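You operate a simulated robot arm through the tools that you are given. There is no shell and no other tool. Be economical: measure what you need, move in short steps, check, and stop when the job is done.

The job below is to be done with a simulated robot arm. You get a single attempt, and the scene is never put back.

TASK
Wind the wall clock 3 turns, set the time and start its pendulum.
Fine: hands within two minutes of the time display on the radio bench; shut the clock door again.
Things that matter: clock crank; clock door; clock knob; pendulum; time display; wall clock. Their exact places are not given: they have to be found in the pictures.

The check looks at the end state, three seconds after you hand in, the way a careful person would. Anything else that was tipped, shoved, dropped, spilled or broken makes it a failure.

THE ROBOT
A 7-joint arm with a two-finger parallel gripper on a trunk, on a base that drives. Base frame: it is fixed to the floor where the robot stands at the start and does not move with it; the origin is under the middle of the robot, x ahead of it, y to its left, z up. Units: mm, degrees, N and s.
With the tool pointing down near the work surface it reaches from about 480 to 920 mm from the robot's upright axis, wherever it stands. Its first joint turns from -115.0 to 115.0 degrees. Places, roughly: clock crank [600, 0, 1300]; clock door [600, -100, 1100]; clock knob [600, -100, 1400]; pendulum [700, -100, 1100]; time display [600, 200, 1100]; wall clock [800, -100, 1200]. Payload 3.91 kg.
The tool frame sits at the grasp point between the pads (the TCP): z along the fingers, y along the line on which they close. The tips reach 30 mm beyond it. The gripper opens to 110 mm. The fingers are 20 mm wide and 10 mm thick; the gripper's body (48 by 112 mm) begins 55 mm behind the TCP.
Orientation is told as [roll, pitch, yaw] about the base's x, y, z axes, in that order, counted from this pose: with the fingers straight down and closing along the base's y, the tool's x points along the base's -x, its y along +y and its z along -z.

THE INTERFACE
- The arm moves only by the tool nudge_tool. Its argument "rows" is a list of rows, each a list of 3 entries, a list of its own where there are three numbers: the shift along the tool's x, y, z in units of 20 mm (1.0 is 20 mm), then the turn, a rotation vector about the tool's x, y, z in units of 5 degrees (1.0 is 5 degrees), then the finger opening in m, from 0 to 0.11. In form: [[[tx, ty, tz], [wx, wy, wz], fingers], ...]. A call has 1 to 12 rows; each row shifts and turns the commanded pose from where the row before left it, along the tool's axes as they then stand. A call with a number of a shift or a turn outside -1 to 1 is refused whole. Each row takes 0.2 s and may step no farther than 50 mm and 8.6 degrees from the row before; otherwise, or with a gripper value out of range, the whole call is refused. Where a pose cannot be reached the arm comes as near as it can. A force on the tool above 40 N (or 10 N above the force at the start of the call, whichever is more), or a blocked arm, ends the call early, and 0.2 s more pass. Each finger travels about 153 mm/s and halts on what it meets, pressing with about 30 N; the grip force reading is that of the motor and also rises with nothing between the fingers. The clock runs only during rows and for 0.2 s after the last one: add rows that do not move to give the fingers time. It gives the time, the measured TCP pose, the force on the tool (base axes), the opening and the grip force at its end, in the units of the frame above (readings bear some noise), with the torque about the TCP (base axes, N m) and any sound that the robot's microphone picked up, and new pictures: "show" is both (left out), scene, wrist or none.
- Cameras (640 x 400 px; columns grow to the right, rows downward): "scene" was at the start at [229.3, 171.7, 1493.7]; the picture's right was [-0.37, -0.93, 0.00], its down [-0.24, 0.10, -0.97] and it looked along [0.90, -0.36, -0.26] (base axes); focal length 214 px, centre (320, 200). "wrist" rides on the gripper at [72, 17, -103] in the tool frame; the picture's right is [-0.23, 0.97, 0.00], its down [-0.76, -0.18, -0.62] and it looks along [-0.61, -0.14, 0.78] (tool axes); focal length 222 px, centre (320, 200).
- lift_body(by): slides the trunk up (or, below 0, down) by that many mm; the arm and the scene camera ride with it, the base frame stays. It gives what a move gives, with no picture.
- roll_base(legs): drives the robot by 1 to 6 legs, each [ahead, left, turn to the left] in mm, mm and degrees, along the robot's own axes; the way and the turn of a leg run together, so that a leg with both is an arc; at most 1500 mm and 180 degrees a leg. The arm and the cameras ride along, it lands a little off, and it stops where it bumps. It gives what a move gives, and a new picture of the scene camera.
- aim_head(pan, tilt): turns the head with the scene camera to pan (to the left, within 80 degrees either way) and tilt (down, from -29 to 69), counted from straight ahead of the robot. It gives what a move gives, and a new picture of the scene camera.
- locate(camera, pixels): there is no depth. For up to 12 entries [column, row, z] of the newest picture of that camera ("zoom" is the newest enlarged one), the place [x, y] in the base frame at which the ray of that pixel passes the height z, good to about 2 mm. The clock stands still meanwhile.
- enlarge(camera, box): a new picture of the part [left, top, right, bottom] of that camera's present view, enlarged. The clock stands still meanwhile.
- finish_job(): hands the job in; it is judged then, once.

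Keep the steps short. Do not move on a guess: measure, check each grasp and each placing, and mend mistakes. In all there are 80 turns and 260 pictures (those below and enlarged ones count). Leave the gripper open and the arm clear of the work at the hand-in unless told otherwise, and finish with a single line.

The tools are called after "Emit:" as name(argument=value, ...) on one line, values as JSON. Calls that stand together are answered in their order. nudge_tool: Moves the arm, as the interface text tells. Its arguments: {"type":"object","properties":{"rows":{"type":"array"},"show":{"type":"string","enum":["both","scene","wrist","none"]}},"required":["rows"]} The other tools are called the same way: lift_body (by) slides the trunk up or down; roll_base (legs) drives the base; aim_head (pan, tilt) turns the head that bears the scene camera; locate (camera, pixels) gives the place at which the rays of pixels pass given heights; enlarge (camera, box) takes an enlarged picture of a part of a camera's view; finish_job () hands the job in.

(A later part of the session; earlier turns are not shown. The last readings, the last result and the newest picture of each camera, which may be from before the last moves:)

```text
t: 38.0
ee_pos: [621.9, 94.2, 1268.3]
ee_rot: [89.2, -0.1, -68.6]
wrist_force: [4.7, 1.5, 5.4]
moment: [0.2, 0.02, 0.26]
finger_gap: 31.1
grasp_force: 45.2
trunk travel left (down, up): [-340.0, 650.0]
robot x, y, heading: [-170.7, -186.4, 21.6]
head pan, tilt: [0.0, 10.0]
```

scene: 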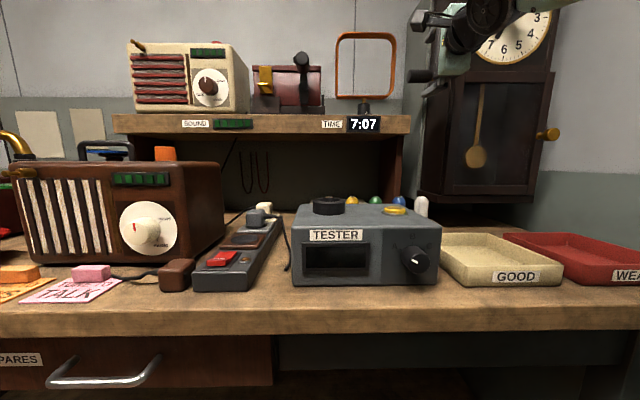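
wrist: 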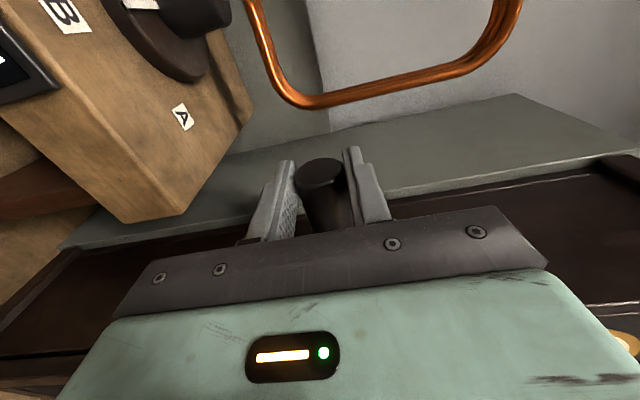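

Gripped at the outer end (v≈-140). I'll continue clockwise from φ≈60°.

Emit:
nudge_tool(rows=[[[0, 0.52, 0.215], [0, 0, 0], 0.015], [[0, 0.555, 0.075], [0, 0, 0], 0.015], [[0, 0.825, -0.165], [0, 0, 0], 0.015], [[0, 0.7, -0.465], [0, 0, 0], 0.015]], show="wrist")

```text
t: 39.2
ee_pos: [616.6, 90.9, 1315.4]
ee_rot: [88.5, -0.1, -68.6]
wrist_force: [-8.6, -5.3, -9.9]
moment: [-0.13, 0.09, 0.8]
finger_gap: 31.3
grasp_force: 44.7
trunk travel left (down, up): [-340.0, 650.0]
robot x, y, heading: [-170.9, -185.0, 21.6]
head pan, tilt: [0.0, 10.0]
stopped in row 4: the force on the tool passed its limit at 41 N (the readings are from after the stop); the commanded pose is now the measured one
```

wrist: 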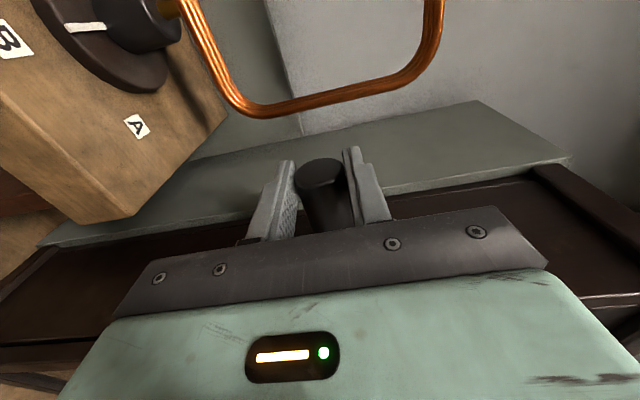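

It turned well past the side, to φ≈133°. Fitting the measured points gives a circle centred at TCP (577,1288) with radius 40.5. I'll continue over the top.

Emit:
nudge_tool(rows=[[[0, 0.48, -0.7], [0, 0, 0], 0.015], [[0, 0.155, -0.775], [0, 0, 0], 0.015], [[0, -0.155, -0.775], [0, 0, 0], 0.015], [[0, -0.44, -0.655], [0, 0, 0], 0.015], [[0, -0.655, -0.44], [0, 0, 0], 0.015], [[0, -0.775, -0.155], [0, 0, 0], 0.015]], show="wrist")

```text
t: 40.6
ee_pos: [553.4, 65.4, 1288.0]
ee_rot: [88.6, -0.1, -68.6]
wrist_force: [27.0, 0.5, 1.0]
moment: [-0.05, -0.05, -0.42]
finger_gap: 31.3
grasp_force: 44.7
trunk travel left (down, up): [-340.0, 650.0]
robot x, y, heading: [-168.1, -186.4, 21.4]
head pan, tilt: [0.0, 10.0]
```

wrist: 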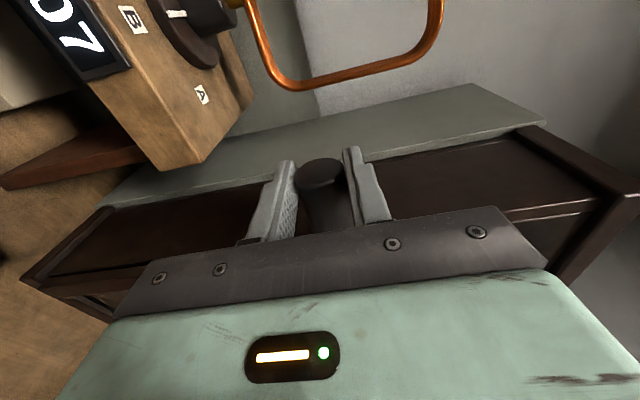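

The crank is at φ=270° with a radial pull of about 25 N, so I'm refining the centre to (579.5,1288) and r=39.5. I'll run 12 steps, to the top again (1.5 turns in total).

Emit:
nudge_tool(rows=[[[0, -0.735, 0.315], [0, 0, 0], 0.015], [[0, -0.64, 0.43], [0, 0, 0], 0.015], [[0, -0.43, 0.64], [0, 0, 0], 0.015], [[0, -0.15, 0.755], [0, 0, 0], 0.015], [[0, 0.15, 0.755], [0, 0, 0], 0.015], [[0, 0.43, 0.64], [0, 0, 0], 0.015], [[0, 0.64, 0.43], [0, 0, 0], 0.015], [[0, 0.755, 0.15], [0, 0, 0], 0.015], [[0, 0.755, -0.15], [0, 0, 0], 0.015], [[0, 0.64, -0.43], [0, 0, 0], 0.015], [[0, 0.43, -0.64], [0, 0, 0], 0.015], [[0, 0.15, -0.755], [0, 0, 0], 0.015]], show="wrist")

```text
t: 43.2
ee_pos: [592.7, 82.2, 1326.4]
ee_rot: [88.5, 0.0, -68.8]
wrist_force: [1.0, -5.6, -11.0]
moment: [0.24, 0.26, 0.69]
finger_gap: 31.4
grasp_force: 45.1
trunk travel left (down, up): [-340.0, 650.0]
robot x, y, heading: [-167.4, -186.7, 21.7]
head pan, tilt: [0.0, 10.0]
```

wrist: 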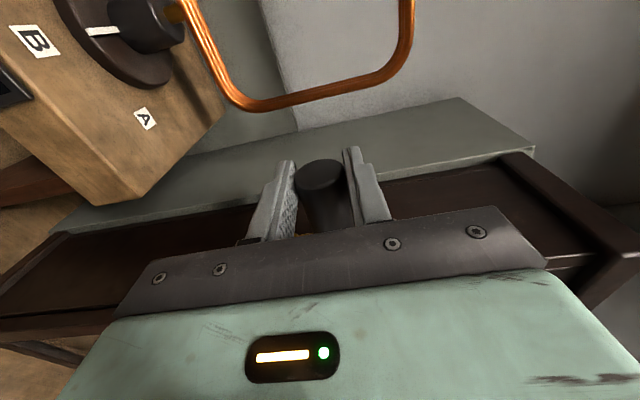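

That makes 1.5 turns. Next, 12 more steps.

Emit:
nudge_tool(rows=[[[0, -0.15, -0.755], [0, 0, 0], 0.015], [[0, -0.43, -0.64], [0, 0, 0], 0.015], [[0, -0.64, -0.43], [0, 0, 0], 0.015], [[0, -0.755, -0.15], [0, 0, 0], 0.015], [[0, -0.755, 0.15], [0, 0, 0], 0.015], [[0, -0.64, 0.43], [0, 0, 0], 0.015], [[0, -0.43, 0.64], [0, 0, 0], 0.015], [[0, -0.15, 0.755], [0, 0, 0], 0.015], [[0, 0.15, 0.755], [0, 0, 0], 0.015], [[0, 0.43, 0.64], [0, 0, 0], 0.015], [[0, 0.64, 0.43], [0, 0, 0], 0.015], [[0, 0.755, 0.15], [0, 0, 0], 0.015]], show="wrist")

```text
t: 45.8
ee_pos: [627.8, 96.8, 1289.7]
ee_rot: [88.8, -0.1, -68.5]
wrist_force: [5.0, 4.9, 1.0]
moment: [-0.21, -0.11, -0.81]
finger_gap: 31.0
grasp_force: 44.7
trunk travel left (down, up): [-340.0, 650.0]
robot x, y, heading: [-166.4, -185.4, 21.7]
head pan, tilt: [0.0, 10.0]
```

wrist: 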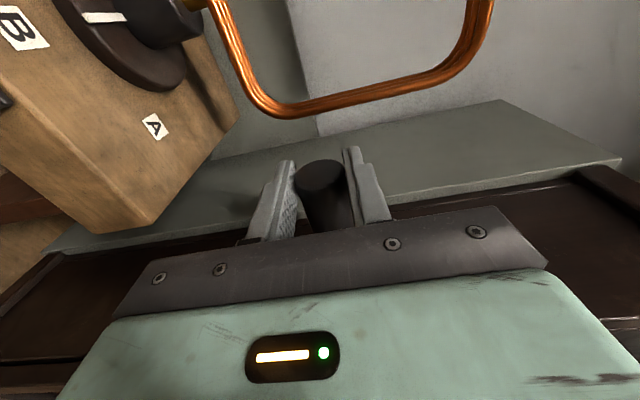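

That's 2.25 turns, with forces still small. The last 270° follows.

Emit:
nudge_tool(rows=[[[0, 0.755, -0.15], [0, 0, 0], 0.015], [[0, 0.64, -0.43], [0, 0, 0], 0.015], [[0, 0.43, -0.64], [0, 0, 0], 0.015], [[0, 0.15, -0.755], [0, 0, 0], 0.015], [[0, -0.15, -0.755], [0, 0, 0], 0.015], [[0, -0.43, -0.64], [0, 0, 0], 0.015], [[0, -0.64, -0.43], [0, 0, 0], 0.015], [[0, -0.755, -0.15], [0, 0, 0], 0.015], [[0, -0.755, 0.15], [0, 0, 0], 0.015], [[0, -0.64, 0.43], [0, 0, 0], 0.015], [[0, -0.43, 0.64], [0, 0, 0], 0.015], [[0, -0.15, 0.755], [0, 0, 0], 0.015]], show="wrist")

```text
t: 48.4
ee_pos: [590.5, 82.0, 1248.1]
ee_rot: [88.3, -0.2, -68.6]
wrist_force: [-3.3, 1.8, -14.6]
moment: [-0.14, 0.12, -1.17]
finger_gap: 30.8
grasp_force: 45.1
trunk travel left (down, up): [-340.0, 650.0]
robot x, y, heading: [-169.3, -184.8, 21.6]
head pan, tilt: [0.0, 10.0]
```

wrist: 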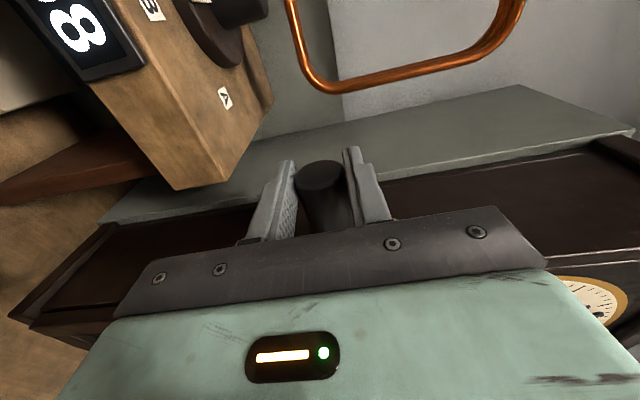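

The display has advanced to 7:08, so it runs with time. The crank has completed 3 turns. I'll nudge 6° more for certainty, then release and retreat.

Emit:
nudge_tool(rows=[[[0, 0.02, 0.2], [0, 0, 0], 0.015], [[0, 0, 0], [0, 0, 0], 0.05], [[0, 0, 0], [0, 0, 0], 0.09], [[0, 0, -1], [0, 0, 0], 0.11], [[0, 0, -1], [0, 0, 0], 0.11], [[0, 0, -1], [0, 0, 0], 0.11]], show="both")

Emit:
enlarge(camera="wrist", box=[220, 60, 460, 220])

```text
t: 49.8
ee_pos: [537.3, 60.4, 1251.4]
ee_rot: [88.5, -0.2, -68.5]
wrist_force: [-0.2, -0.4, 0.5]
moment: [-0.02, -0.01, 0.0]
finger_gap: 109.9
grasp_force: 0.0
trunk travel left (down, up): [-340.0, 650.0]
robot x, y, heading: [-168.0, -184.9, 21.7]
head pan, tilt: [0.0, 10.0]
```

scene: 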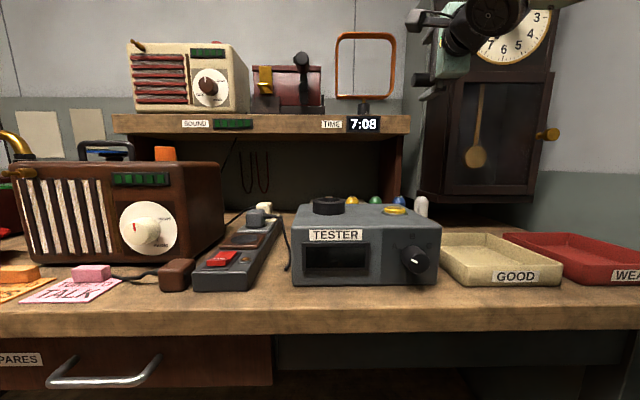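
wrist: 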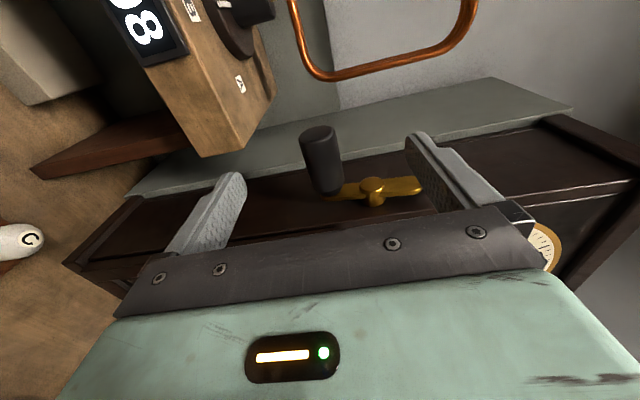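

```text
2.50 times, centred on (340, 140) of wrist
```

zoom: 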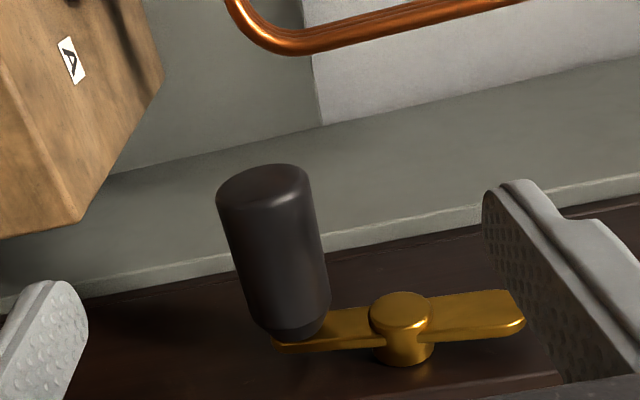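

Winding is done, and the crank is back at the bottom after 3 turns. For the time knob at about (u 531, v -331, z 1372), I'll back the base 100 mm and go right 60 mm, raise the trunk 110 mm, and pre-roll the tool by -45°.

Emit:
roll_base(legs=[[-100, 0, 0], [0, -60, 0]])

Emit:
lift_body(by=110)

Emit:
nudge_tool(rows=[[[0, 0, 0], [0, 0, -1], 0.11], [[0, 0, 0], [0, 0, -1], 0.11], [[0, 0, 0], [0, 0, -1], 0.11], [[0, 0, 0], [0, 0, -1], 0.11], [[0, 0, 0], [0, 0, -1], 0.11], [[0, 0, 0], [0, 0, -1], 0.11], [[0, 0, 0], [0, 0, -1], 0.11], [[0, 0, 0], [0, 0, -1], 0.11], [[0, 0, 0], [0, 0, -1], 0.11]], show="wrist")

```text
t: 51.5
ee_pos: [467.6, -32.6, 1251.5]
ee_rot: [88.6, -0.1, -68.6]
wrist_force: [-0.3, 0.4, -0.2]
moment: [0.0, 0.04, 0.05]
finger_gap: 109.9
grasp_force: 0.1
trunk travel left (down, up): [-340.0, 650.0]
robot x, y, heading: [-239.8, -278.1, 21.6]
head pan, tilt: [0.0, 10.0]
```

scene: 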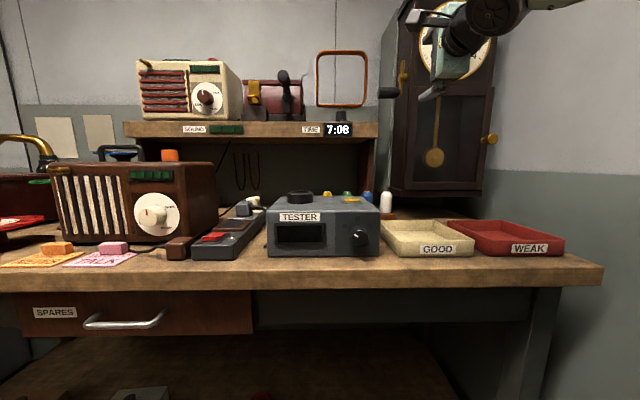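

```text
t: 53.0
ee_pos: [467.1, -33.1, 1361.2]
ee_rot: [88.5, -0.1, -68.7]
wrist_force: [0.1, 0.2, -0.3]
moment: [0.01, 0.0, -0.01]
finger_gap: 109.9
grasp_force: 0.2
trunk travel left (down, up): [-450.0, 540.0]
robot x, y, heading: [-239.3, -274.8, 21.9]
head pan, tilt: [0.0, 10.0]
```

```text
t: 55.0
ee_pos: [467.7, -31.5, 1361.1]
ee_rot: [88.1, -45.1, -67.1]
wrist_force: [-0.7, 0.1, -0.2]
moment: [-0.05, 0.03, -0.03]
finger_gap: 110.0
grasp_force: 0.1
trunk travel left (down, up): [-450.0, 540.0]
robot x, y, heading: [-241.9, -277.0, 21.7]
head pan, tilt: [0.0, 10.0]
```

wrist: 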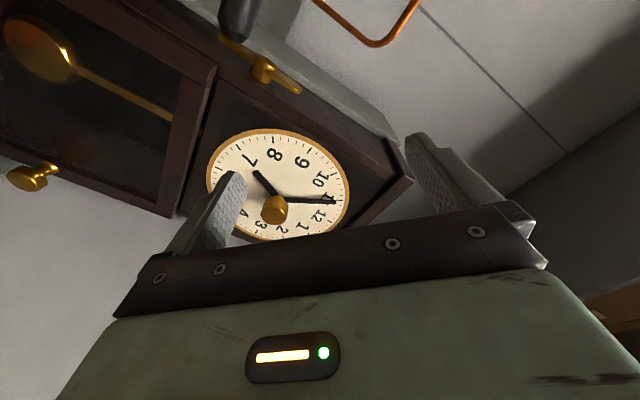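

The tool has a good view of the face. I'll shift right 130 mm and up 11 mm to be in line with the knob.

Emit:
nudge_tool(rows=[[[-1, -0.84, 0], [0, 0, 0], 0.11], [[-1, -0.84, 0], [0, 0, 0], 0.11], [[-1, -0.84, 0], [0, 0, 0], 0.11], [[-1, -0.84, 0], [0, 0, 0], 0.11], [[-1, -0.84, 0], [0, 0, 0], 0.11]], show="both")

Emit:
enlarge(camera="wrist", box=[200, 80, 440, 230])

```text
t: 56.1
ee_pos: [515.1, -154.1, 1373.1]
ee_rot: [88.1, -45.1, -67.3]
wrist_force: [0.7, 0.1, 0.0]
moment: [0.0, 0.01, -0.01]
finger_gap: 109.9
grasp_force: 0.0
trunk travel left (down, up): [-450.0, 540.0]
robot x, y, heading: [-236.4, -277.0, 21.7]
head pan, tilt: [0.0, 10.0]
```

scene: 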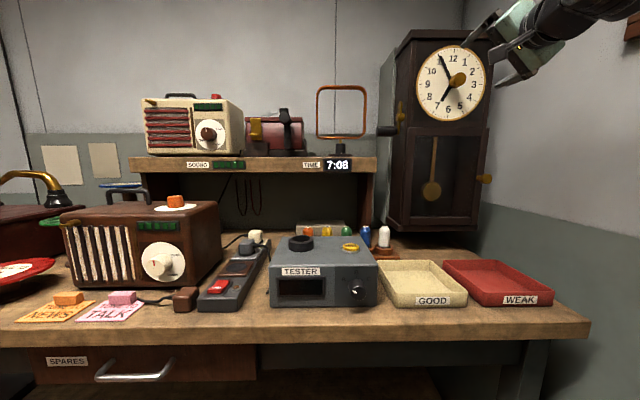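
wrist: 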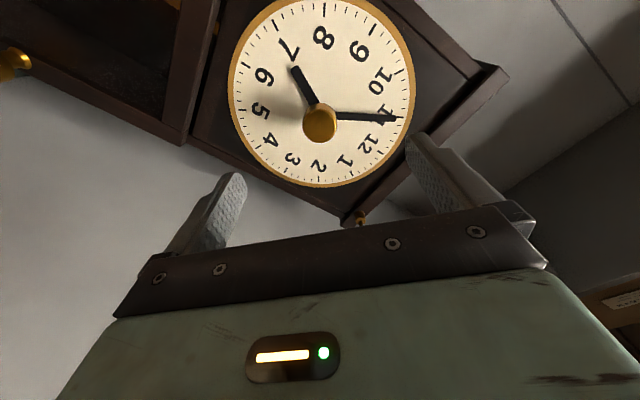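

```text
2.67 times, centred on (320, 155) of wrist
```

zoom: 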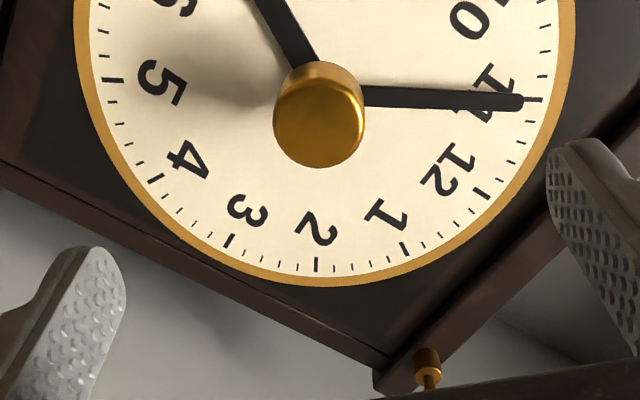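

The hands read exactly 6:55. With the display at 7:08 and running, I'll set 7:09, which is +84°. First I'll centre on the knob and advance 70 mm, then check.

Emit:
nudge_tool(rows=[[[-0.65, -0.15, 0], [0, 0, 0], 0.08], [[0, 0, 0.9], [0, 0, 0], 0.06], [[0, 0, 0.9], [0, 0, 0], 0.06], [[0, 0, 0.9], [0, 0, 0], 0.06], [[0, 0, 0.8], [0, 0, 0], 0.06]], show="both")

Emit:
enlarge(camera="wrist", box=[200, 80, 440, 230])

Emit:
enlarge(camera="scene", box=[400, 20, 560, 140])

```text
t: 57.4
ee_pos: [585.3, -139.1, 1379.5]
ee_rot: [88.0, -45.2, -67.2]
wrist_force: [-0.4, -0.4, 0.3]
moment: [-0.03, 0.05, 0.0]
finger_gap: 60.1
grasp_force: 0.1
trunk travel left (down, up): [-450.0, 540.0]
robot x, y, heading: [-240.9, -277.1, 21.6]
head pan, tilt: [0.0, 10.0]
```

scene: 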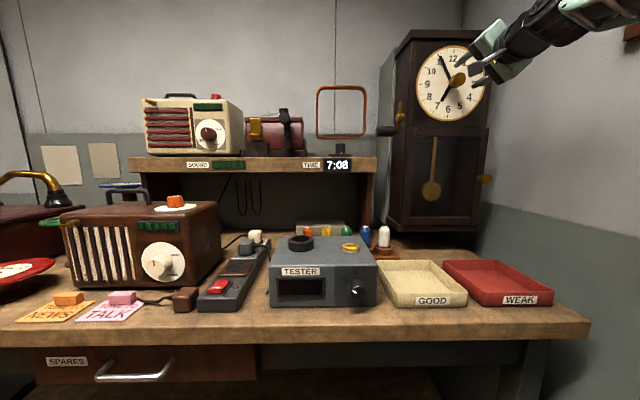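
wrist: 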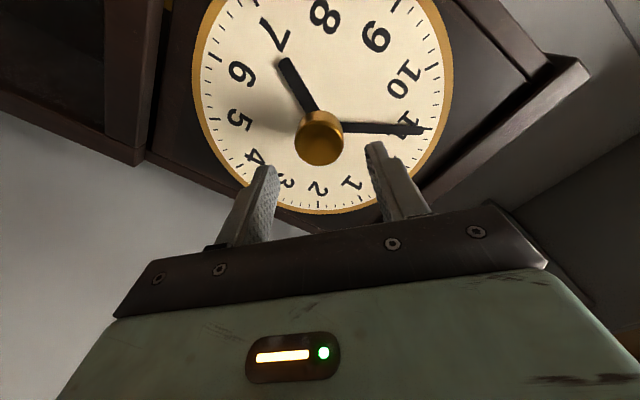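

```text
2.67 times, centred on (320, 155) of wrist
```

zoom: 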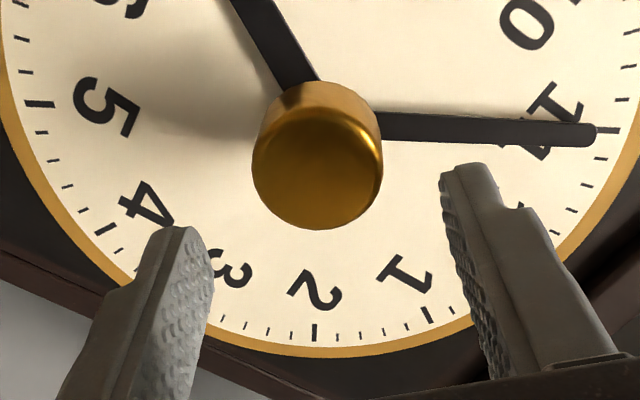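

```text
3.33 times, centred on (480, 80) of scene
```

zoom: 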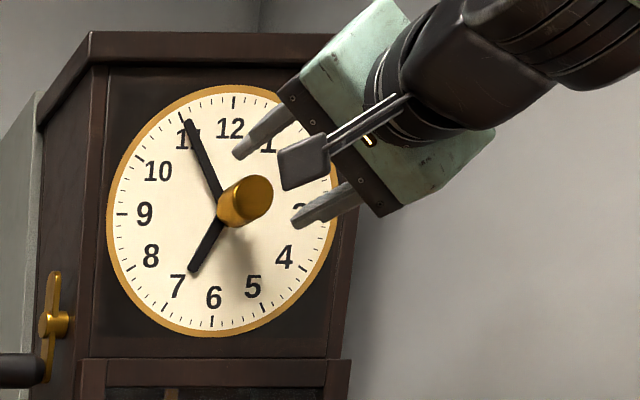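

I'll locate the knob tip from this scene zoom and triangulate against the wrist view.

Emit:
locate(camera="zoom", pixels=[[254, 200, 1360], [254, 200, 1372], [254, 200, 1384], [221, 206, 1372], [221, 206, 1384], [240, 152, 1390], [240, 152, 1400]])

Emit:
locate(camera="wrist", pixels=[[319, 144, 1360], [319, 144, 1372], [319, 144, 1384], [264, 168, 1390], [370, 145, 1390], [370, 145, 1400]])

```text
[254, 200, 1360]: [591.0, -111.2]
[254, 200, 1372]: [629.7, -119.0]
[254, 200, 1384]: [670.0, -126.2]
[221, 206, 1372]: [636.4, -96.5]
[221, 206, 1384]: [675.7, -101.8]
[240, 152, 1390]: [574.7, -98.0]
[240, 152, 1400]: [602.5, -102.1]
```

```text
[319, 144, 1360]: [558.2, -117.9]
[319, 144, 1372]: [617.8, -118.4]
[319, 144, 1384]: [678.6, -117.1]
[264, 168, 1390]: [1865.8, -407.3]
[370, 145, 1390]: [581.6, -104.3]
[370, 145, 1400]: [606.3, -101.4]
```

By calibrating against the known finger-tip position, I get the knob tip at u≈535. I'll correct +5 mm in tool x, advance 20 mm, and look again.

Emit:
nudge_tool(rows=[[[0.25, 0, 0.5], [0, 0, 0], 0.06], [[0, 0, 0.5], [0, 0, 0], 0.06]], show="wrist")

Emit:
enlarge(camera="wrist", box=[200, 80, 440, 230])

Emit:
enlarge(camera="scene", box=[400, 20, 560, 140])

```text
t: 58.0
ee_pos: [601.2, -128.5, 1374.9]
ee_rot: [88.1, -45.2, -67.3]
wrist_force: [-0.9, 0.1, -0.3]
moment: [0.0, 0.0, -0.01]
finger_gap: 60.0
grasp_force: 0.1
trunk travel left (down, up): [-450.0, 540.0]
robot x, y, heading: [-240.1, -278.8, 21.8]
head pan, tilt: [0.0, 10.0]
```

wrist: 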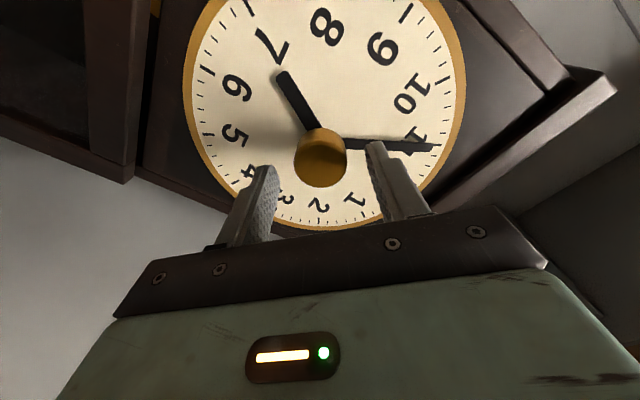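

```text
2.67 times, centred on (320, 155) of wrist
```

zoom: 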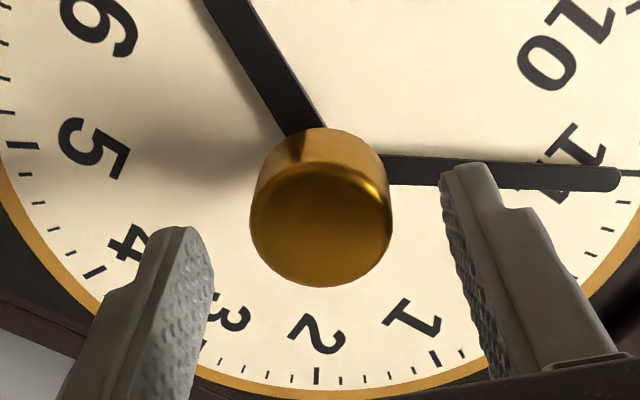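

```text
3.33 times, centred on (480, 80) of scene
```

zoom: 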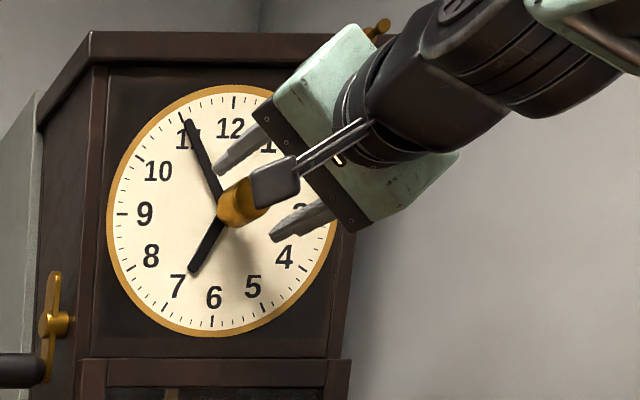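

The scene zoom shows the tips straddling the knob, with about 9 mm of overlap. I'll advance 6 mm more and close.

Emit:
nudge_tool(rows=[[[0.15, 0, 0.3], [0, 0, 0], 0.06], [[0, 0, 0], [0, 0, 0], 0.045], [[0, 0, 0], [0, 0, 0], 0.03], [[0, 0, 0], [0, 0, 0], 0.02], [[0, 0, 0], [0, 0, 0], 0.02]], show="wrist")

Emit:
enlarge(camera="wrist", box=[180, 40, 460, 220])

```text
t: 59.1
ee_pos: [605.9, -122.7, 1373.6]
ee_rot: [88.2, -45.1, -67.3]
wrist_force: [5.1, 8.7, 11.4]
moment: [0.18, -0.37, 1.04]
finger_gap: 33.5
grasp_force: 44.4
trunk travel left (down, up): [-450.0, 540.0]
robot x, y, heading: [-235.8, -273.0, 21.3]
head pan, tilt: [0.0, 10.0]
```

wrist: 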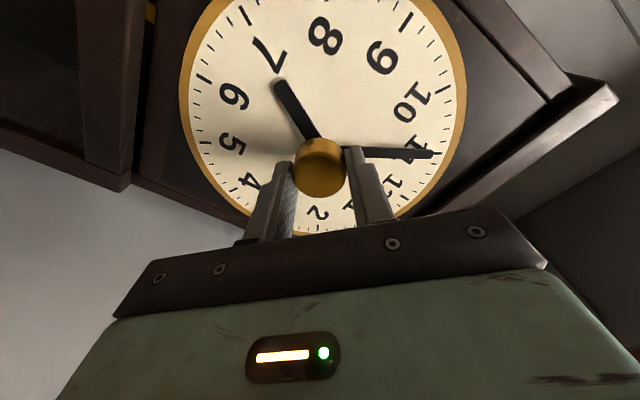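

```text
2.22 times, centred on (320, 130) of wrist
```

zoom: 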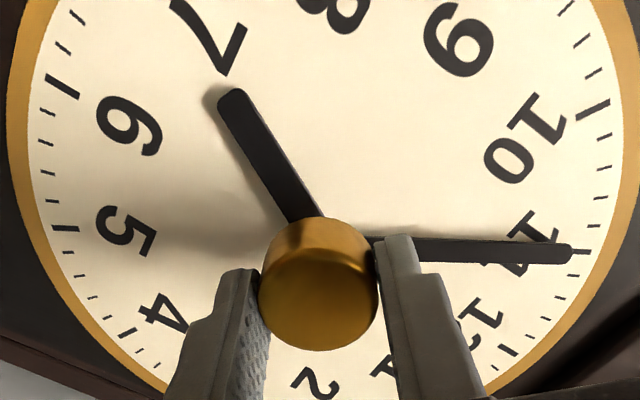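

The knob is gripped at a 33.5 mm gap. I'll relieve the side force with +2 mm in y, twist +30° clockwise, and check the ratio.

Emit:
nudge_tool(rows=[[[0, 0.1, 0], [0, 0, 0], 0.02], [[0, 0, 0], [0, 0, 1], 0.02], [[0, 0, 0], [0, 0, 1], 0.02], [[0, 0, 0], [0, 0, 1], 0.02], [[0, 0, 0], [0, 0, 1], 0.02], [[0, 0, 0], [0, 0, 1], 0.02], [[0, 0, 0], [0, 0, 1], 0.02]], show="wrist")

Emit:
enlarge(camera="scene", box=[400, 20, 560, 140])

```text
t: 60.8
ee_pos: [606.2, -122.3, 1373.3]
ee_rot: [88.5, -15.0, -68.3]
wrist_force: [-11.8, -0.2, -6.8]
moment: [0.05, -0.03, 1.1]
finger_gap: 33.4
grasp_force: 45.0
trunk travel left (down, up): [-450.0, 540.0]
robot x, y, heading: [-240.9, -277.8, 21.7]
head pan, tilt: [0.0, 10.0]
```

wrist: 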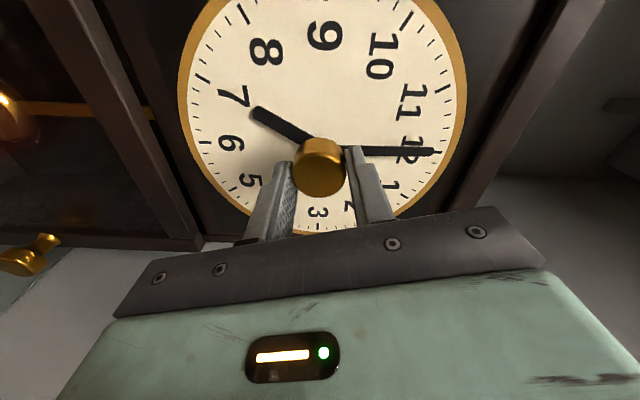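

```text
3.33 times, centred on (480, 80) of scene
```

zoom: 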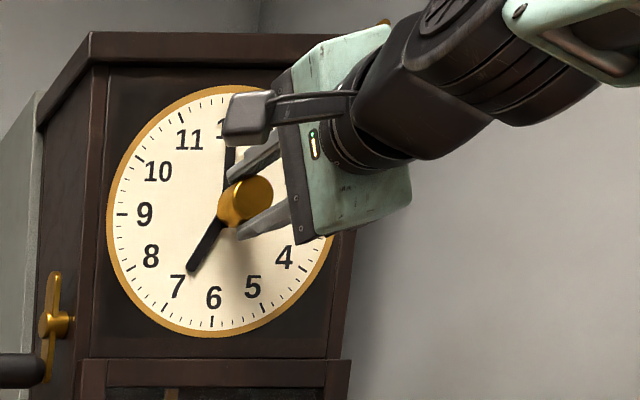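

The ratio is 1:1, and the clock now shows 7:00. I'll twist a further 57° to about 7:09½, allowing for the running display.

Emit:
nudge_tool(rows=[[[0, 0, 0], [0, 0, 1], 0.02], [[0, 0, 0], [0, 0, 1], 0.02], [[0, 0, 0], [0, 0, 1], 0.02], [[0, 0, 0], [0, 0, 1], 0.02], [[0, 0, 0], [0, 0, 1], 0.02], [[0, 0, 0], [0, 0, 1], 0.02], [[0, 0, 0], [0, 0, 1], 0.02], [[0, 0, 0], [0, 0, 1], 0.02], [[0, 0, 0], [0, 0, 1], 0.02], [[0, 0, 0], [0, 0, 1], 0.02], [[0, 0, 0], [0, 0, 1], 0.02], [[0, 0, 0], [0, 0, 0.4], 0.02]], show="wrist")

Emit:
enlarge(camera="wrist", box=[170, 0, 490, 200])

```text
t: 63.4
ee_pos: [604.6, -121.8, 1372.4]
ee_rot: [87.8, 42.0, -70.1]
wrist_force: [-20.0, -3.7, -26.8]
moment: [-0.28, 0.64, 0.33]
finger_gap: 33.2
grasp_force: 44.8
trunk travel left (down, up): [-450.0, 540.0]
robot x, y, heading: [-235.0, -277.9, 21.6]
head pan, tilt: [0.0, 10.0]
```

wrist: 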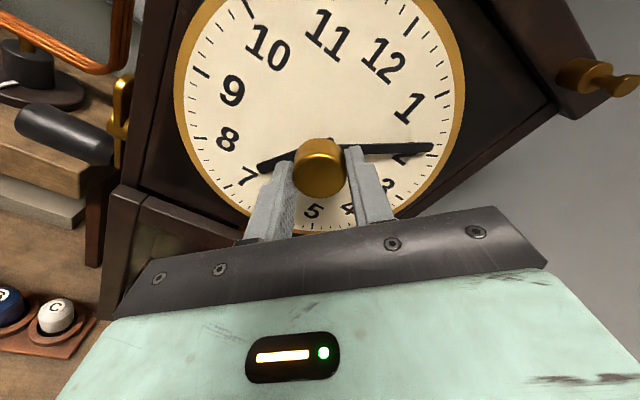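

```text
2.00 times, centred on (330, 100) of wrist
```

zoom: 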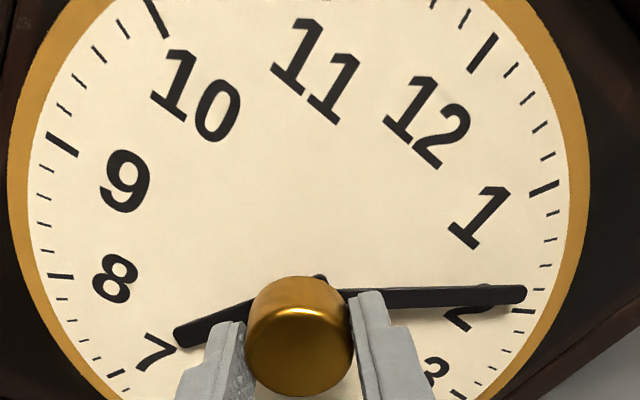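

The minute hand is at about 9.3 minutes, which is right. I'll relieve the side force, open and retreat straight back.

Emit:
nudge_tool(rows=[[[-0.1, -0.12, 0], [0, 0, 0], 0.02], [[0, 0, 0], [0, 0, 0], 0.04], [[0, 0, 0], [0, 0, 0], 0.06], [[0, 0, 0], [0, 0, 0], 0.065], [[0, 0, -1], [0, 0, 0], 0.065], [[0, 0, -1], [0, 0, 0], 0.065], [[0, 0, -1], [0, 0, 0], 0.065], [[0, 0, -1], [0, 0, 0], 0.065], [[0, 0, -1], [0, 0, 0], 0.065]], show="both")

Emit:
enlarge(camera="wrist", box=[170, 0, 490, 200])

```text
t: 65.3
ee_pos: [513.4, -159.3, 1373.0]
ee_rot: [88.1, 41.9, -69.9]
wrist_force: [-0.8, -0.5, -0.4]
moment: [0.0, -0.07, -0.02]
finger_gap: 64.9
grasp_force: 0.0
trunk travel left (down, up): [-450.0, 540.0]
robot x, y, heading: [-239.3, -278.7, 21.7]
head pan, tilt: [0.0, 10.0]
```

scene: 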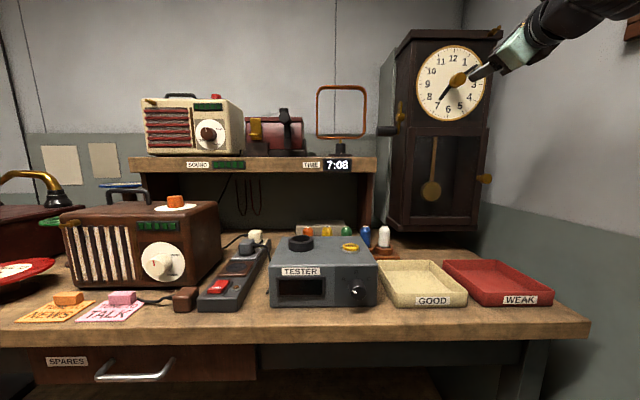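
wrist: 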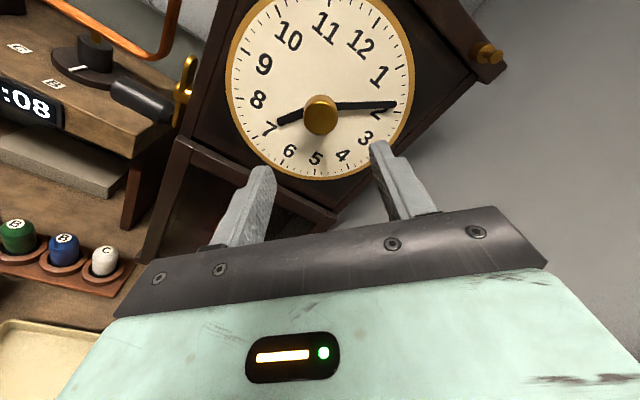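

```text
2.00 times, centred on (330, 100) of wrist
```

zoom: 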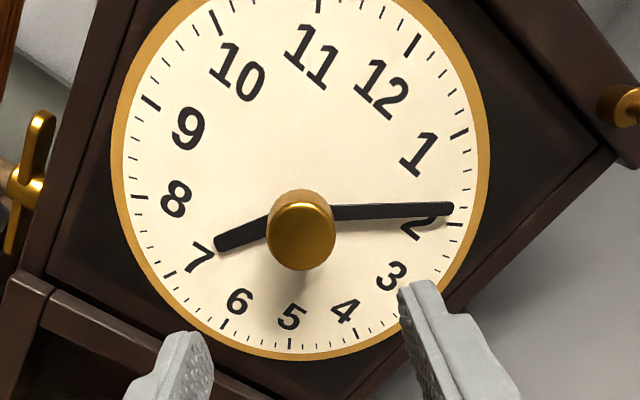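

The hands show about 7:09. For the door knob at about (u 526, v -434, z 1109), I'll roll back so the fingers close vertically, lower the trunk 264 mm, and look at the arm and wall on the right.

Emit:
nudge_tool(rows=[[[0, 0, -0.3], [0, 0, -1], 0.065], [[0, 0, -0.3], [0, 0, -1], 0.065], [[0, 0, 0], [0, 0, -1], 0.065], [[0, 0, 0], [0, 0, -1], 0.065], [[0, 0, 0], [0, 0, -1], 0.065], [[0, 0, 0], [0, 0, -1], 0.065], [[0, 0, 0], [0, 0, -1], 0.065], [[0, 0, 0], [0, 0, -1], 0.065], [[0, 0, 0], [0, 0, -0.4], 0.065]], show="none")

Emit:
lift_body(by=-262)

Emit:
aim_head(pan=-35, tilt=5)

```text
t: 67.3
ee_pos: [501.1, -163.7, 1373.4]
ee_rot: [88.6, -0.1, -68.7]
wrist_force: [0.1, -0.1, 0.1]
moment: [0.02, 0.02, 0.03]
finger_gap: 64.7
grasp_force: 0.1
trunk travel left (down, up): [-450.0, 540.0]
robot x, y, heading: [-237.5, -275.4, 21.7]
head pan, tilt: [0.0, 10.0]
```

```text
t: 70.0
ee_pos: [502.2, -163.1, 1110.9]
ee_rot: [88.6, -0.1, -68.7]
wrist_force: [-0.2, 0.4, 1.0]
moment: [-0.02, -0.01, 0.02]
finger_gap: 65.1
grasp_force: 0.0
trunk travel left (down, up): [-188.0, 802.0]
robot x, y, heading: [-238.7, -276.3, 21.8]
head pan, tilt: [0.0, 10.0]
```

```text
t: 71.0
ee_pos: [501.5, -163.5, 1111.4]
ee_rot: [88.6, -0.1, -68.7]
wrist_force: [-0.4, -0.1, 0.0]
moment: [0.0, 0.01, 0.01]
finger_gap: 65.0
grasp_force: 0.0
trunk travel left (down, up): [-188.0, 802.0]
robot x, y, heading: [-241.0, -278.5, 21.6]
head pan, tilt: [-35.0, 5.0]
```

scene: 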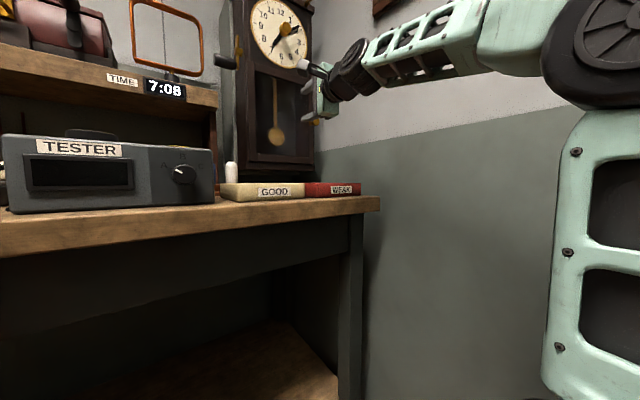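

The arm has room. I'll shift 96 mm right, in line with the door knob.

Emit:
nudge_tool(rows=[[[-1, 0, 0], [0, 0, 0], 0.065], [[-1, 0, 0], [0, 0, 0], 0.065], [[-1, 0, 0], [0, 0, 0], 0.065], [[-1, 0, 0], [0, 0, 0], 0.065], [[-0.8, 0, 0], [0, 0, 0], 0.065]], show="both")

Emit:
enlarge(camera="wrist", box=[160, 40, 480, 240])

```text
t: 72.2
ee_pos: [535.7, -252.2, 1110.9]
ee_rot: [88.6, -0.1, -68.6]
wrist_force: [-0.2, -0.1, 0.2]
moment: [0.01, -0.02, 0.0]
finger_gap: 65.1
grasp_force: 0.1
trunk travel left (down, up): [-188.0, 802.0]
robot x, y, heading: [-240.2, -276.6, 21.9]
head pan, tilt: [-35.0, 5.0]
```

scene: 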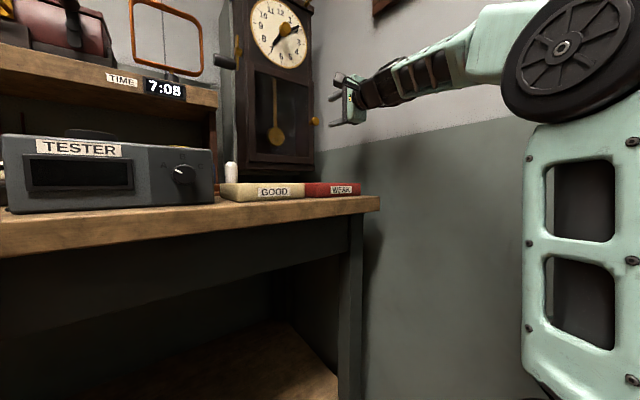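
wrist: 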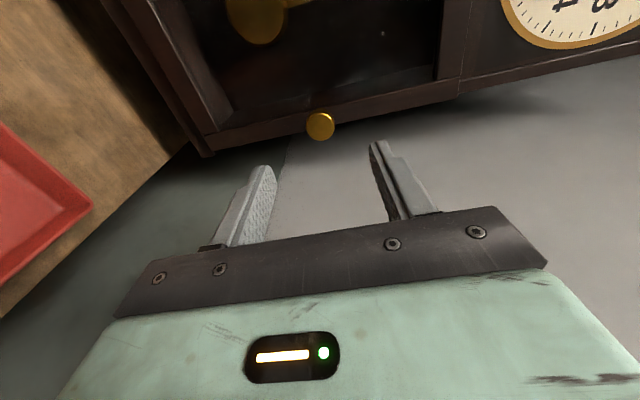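

```text
2.00 times, centred on (320, 140) of wrist
```

zoom: 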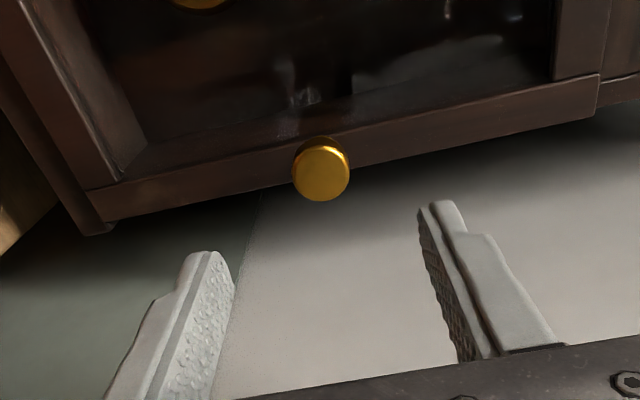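

The door knob is at (320,126), centred vertically. I'll shift 7 mm right and advance 80 mm.

Emit:
nudge_tool(rows=[[[-0.35, 0, 1], [0, 0, 0], 0.065], [[0, 0, 1], [0, 0, 0], 0.065], [[0, 0, 1], [0, 0, 0], 0.065], [[0, 0, 1], [0, 0, 0], 0.065]], show="wrist")

Emit:
enlarge(camera="wrist", box=[160, 40, 480, 240])

Emit:
enlarge(camera="scene", box=[240, 40, 400, 160])

```text
t: 73.2
ee_pos: [612.5, -230.5, 1109.1]
ee_rot: [88.8, -0.1, -68.5]
wrist_force: [-0.7, 0.1, 0.5]
moment: [-0.01, -0.01, -0.03]
finger_gap: 64.8
grasp_force: 0.0
trunk travel left (down, up): [-188.0, 802.0]
robot x, y, heading: [-234.7, -277.5, 21.9]
head pan, tilt: [-35.0, 5.0]
```

wrist: 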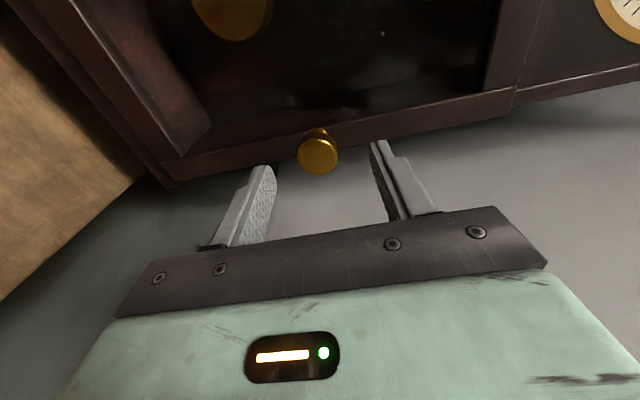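

```text
2.00 times, centred on (320, 140) of wrist
```

zoom: 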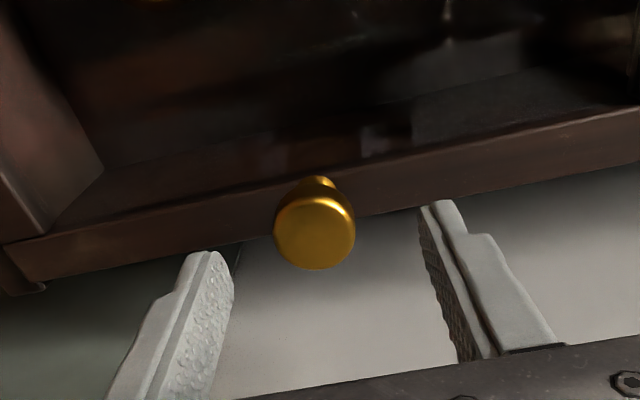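

```text
3.33 times, centred on (320, 100) of scene
```

zoom: 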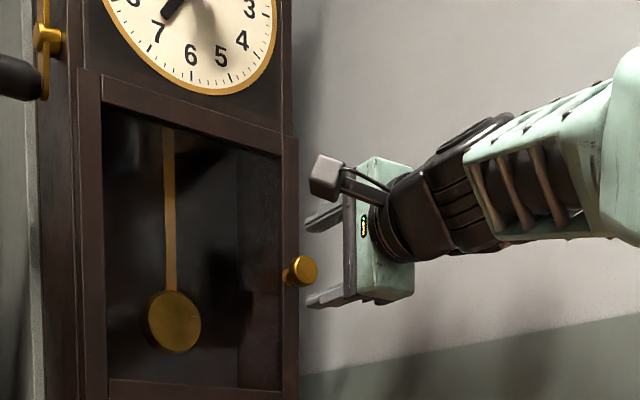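

The knob tip is at u≈535 and centred. I'll advance 34 mm and close on it.

Emit:
nudge_tool(rows=[[[-0.15, 0.05, 0.85], [0, 0, 0], 0.065], [[0, 0, 0.85], [0, 0, 0], 0.065], [[0, 0, 0], [0, 0, 0], 0.04], [[0, 0, 0], [0, 0, 0], 0.02], [[0, 0, 0], [0, 0, 0], 0.012], [[0, 0, 0], [0, 0, 0], 0.012]], show="wrist")

Emit:
enlarge(camera="scene", box=[240, 40, 400, 160])

```text
t: 74.6
ee_pos: [647.0, -220.8, 1106.0]
ee_rot: [88.3, -0.1, -68.7]
wrist_force: [-9.2, -1.4, -20.0]
moment: [-0.14, 0.31, 0.3]
finger_gap: 29.2
grasp_force: 44.7
trunk travel left (down, up): [-188.0, 802.0]
robot x, y, heading: [-236.2, -275.8, 21.7]
head pan, tilt: [-35.0, 5.0]
```

wrist: 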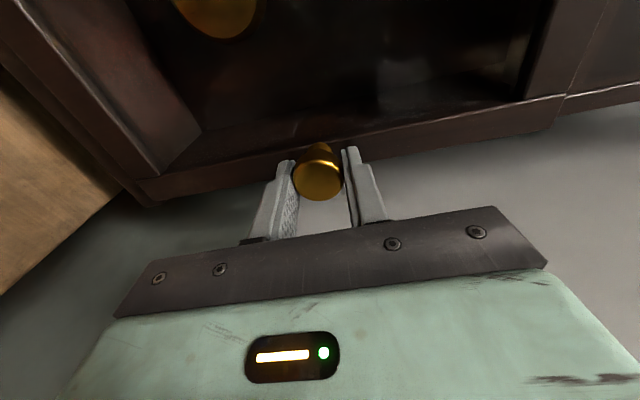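

```text
3.33 times, centred on (320, 100) of scene
```

zoom: 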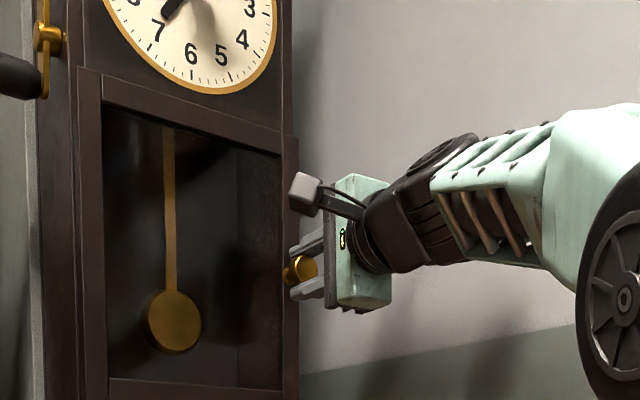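

The knob is gripped at 29 mm. I'll pull along the door's arc (hinge at the left, about 217 mm away), yawing -5° per step, four steps first.

Emit:
nudge_tool(rows=[[[0, -0.12, 0], [0, 0, 0], 0.012], [[0.24, 0, -0.935], [0, -1, 0], 0.012], [[0.24, 0, -0.935], [0, -1, 0], 0.012], [[0.24, 0, -0.935], [0, -1, 0], 0.012], [[0.24, 0, -0.935], [0, -1, 0], 0.012]], show="both")

```text
t: 75.8
ee_pos: [569.4, -223.4, 1106.0]
ee_rot: [88.4, -0.3, -88.9]
wrist_force: [-4.8, -19.7, -22.7]
moment: [0.07, 0.45, 0.67]
finger_gap: 29.4
grasp_force: 45.1
trunk travel left (down, up): [-188.0, 802.0]
robot x, y, heading: [-240.0, -277.8, 21.7]
head pan, tilt: [-35.0, 5.0]
```

scene: 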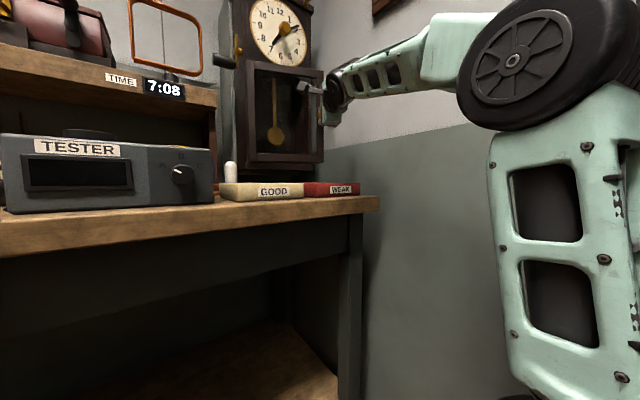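
wrist: 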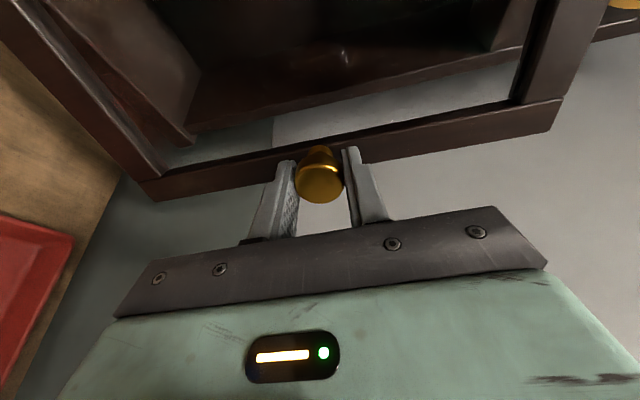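

The door is opening, now at about 20°. I'll adjust the arc for the side force and continue four steps.

Emit:
nudge_tool(rows=[[[-0.05, -0.12, -0.935], [0, -1, 0], 0.012], [[0.15, 0, -0.935], [0, -1, 0], 0.012], [[0.17, 0, -0.935], [0, -1, 0], 0.012], [[0.17, 0, -0.935], [0, -1, 0], 0.012]], show="wrist")

```text
t: 76.8
ee_pos: [497.1, -203.3, 1105.7]
ee_rot: [89.0, -0.9, -108.6]
wrist_force: [-9.0, -9.0, -23.8]
moment: [0.23, 0.37, 1.06]
finger_gap: 29.3
grasp_force: 44.5
trunk travel left (down, up): [-188.0, 802.0]
robot x, y, heading: [-239.6, -277.6, 21.9]
head pan, tilt: [-35.0, 5.0]
```

wrist: 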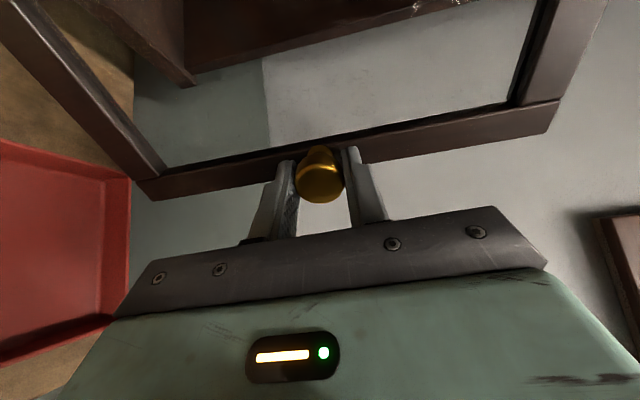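

The door is at about 40°. Continuing.

Emit:
nudge_tool(rows=[[[0.12, -0.1, -0.935], [0, -1, 0], 0.012], [[0.17, 0, -0.935], [0, -1, 0], 0.012], [[0.2, 0, -0.935], [0, -1, 0], 0.012], [[0.2, 0, -0.935], [0, -1, 0], 0.012]], show="both")

```text
t: 77.8
ee_pos: [435.9, -158.9, 1106.9]
ee_rot: [89.3, -1.3, -128.8]
wrist_force: [-13.5, -10.3, -20.3]
moment: [0.23, 0.32, 0.46]
finger_gap: 29.3
grasp_force: 45.5
trunk travel left (down, up): [-188.0, 802.0]
robot x, y, heading: [-241.3, -277.8, 21.6]
head pan, tilt: [-35.0, 5.0]
```

scene: 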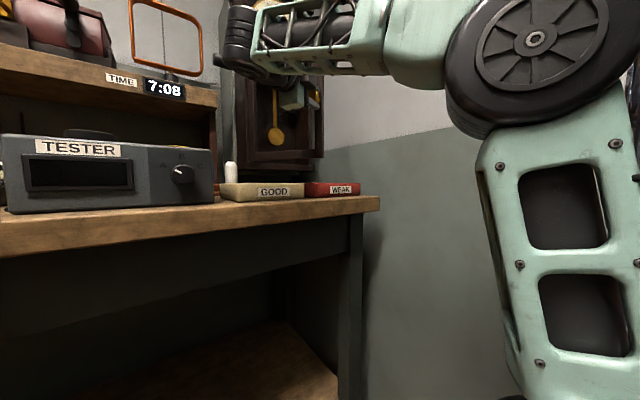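
wrist: 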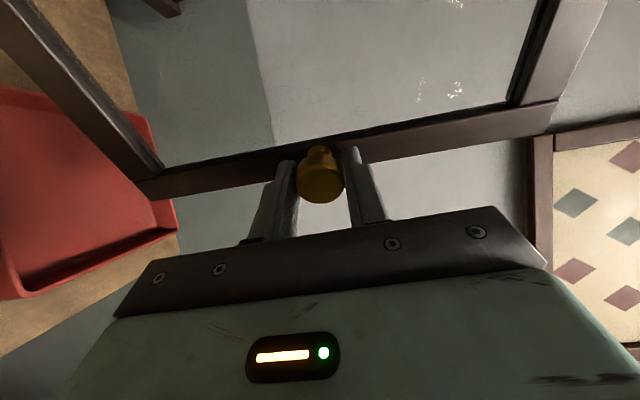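

At 60°. Another five steps should bring it to about 85°.

Emit:
nudge_tool(rows=[[[0.15, -0.1, -0.935], [0, -1, 0], 0.012], [[0.2, 0, -0.935], [0, -1, 0], 0.012], [[0.2, 0, -0.935], [0, -1, 0], 0.012], [[0.2, 0, -0.935], [0, -1, 0], 0.012], [[0.2, 0, -0.935], [0, -1, 0], 0.012]], show="wrist")

```text
t: 79.0
ee_pos: [386.9, -77.2, 1106.1]
ee_rot: [90.0, -1.2, -153.9]
wrist_force: [-24.4, -11.4, -3.4]
moment: [0.01, -0.08, -0.35]
finger_gap: 29.0
grasp_force: 44.8
trunk travel left (down, up): [-188.0, 802.0]
robot x, y, heading: [-241.1, -279.2, 21.7]
head pan, tilt: [-35.0, 5.0]
```

wrist: 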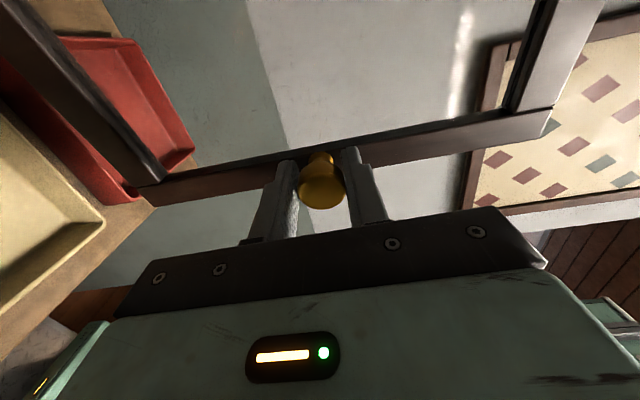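

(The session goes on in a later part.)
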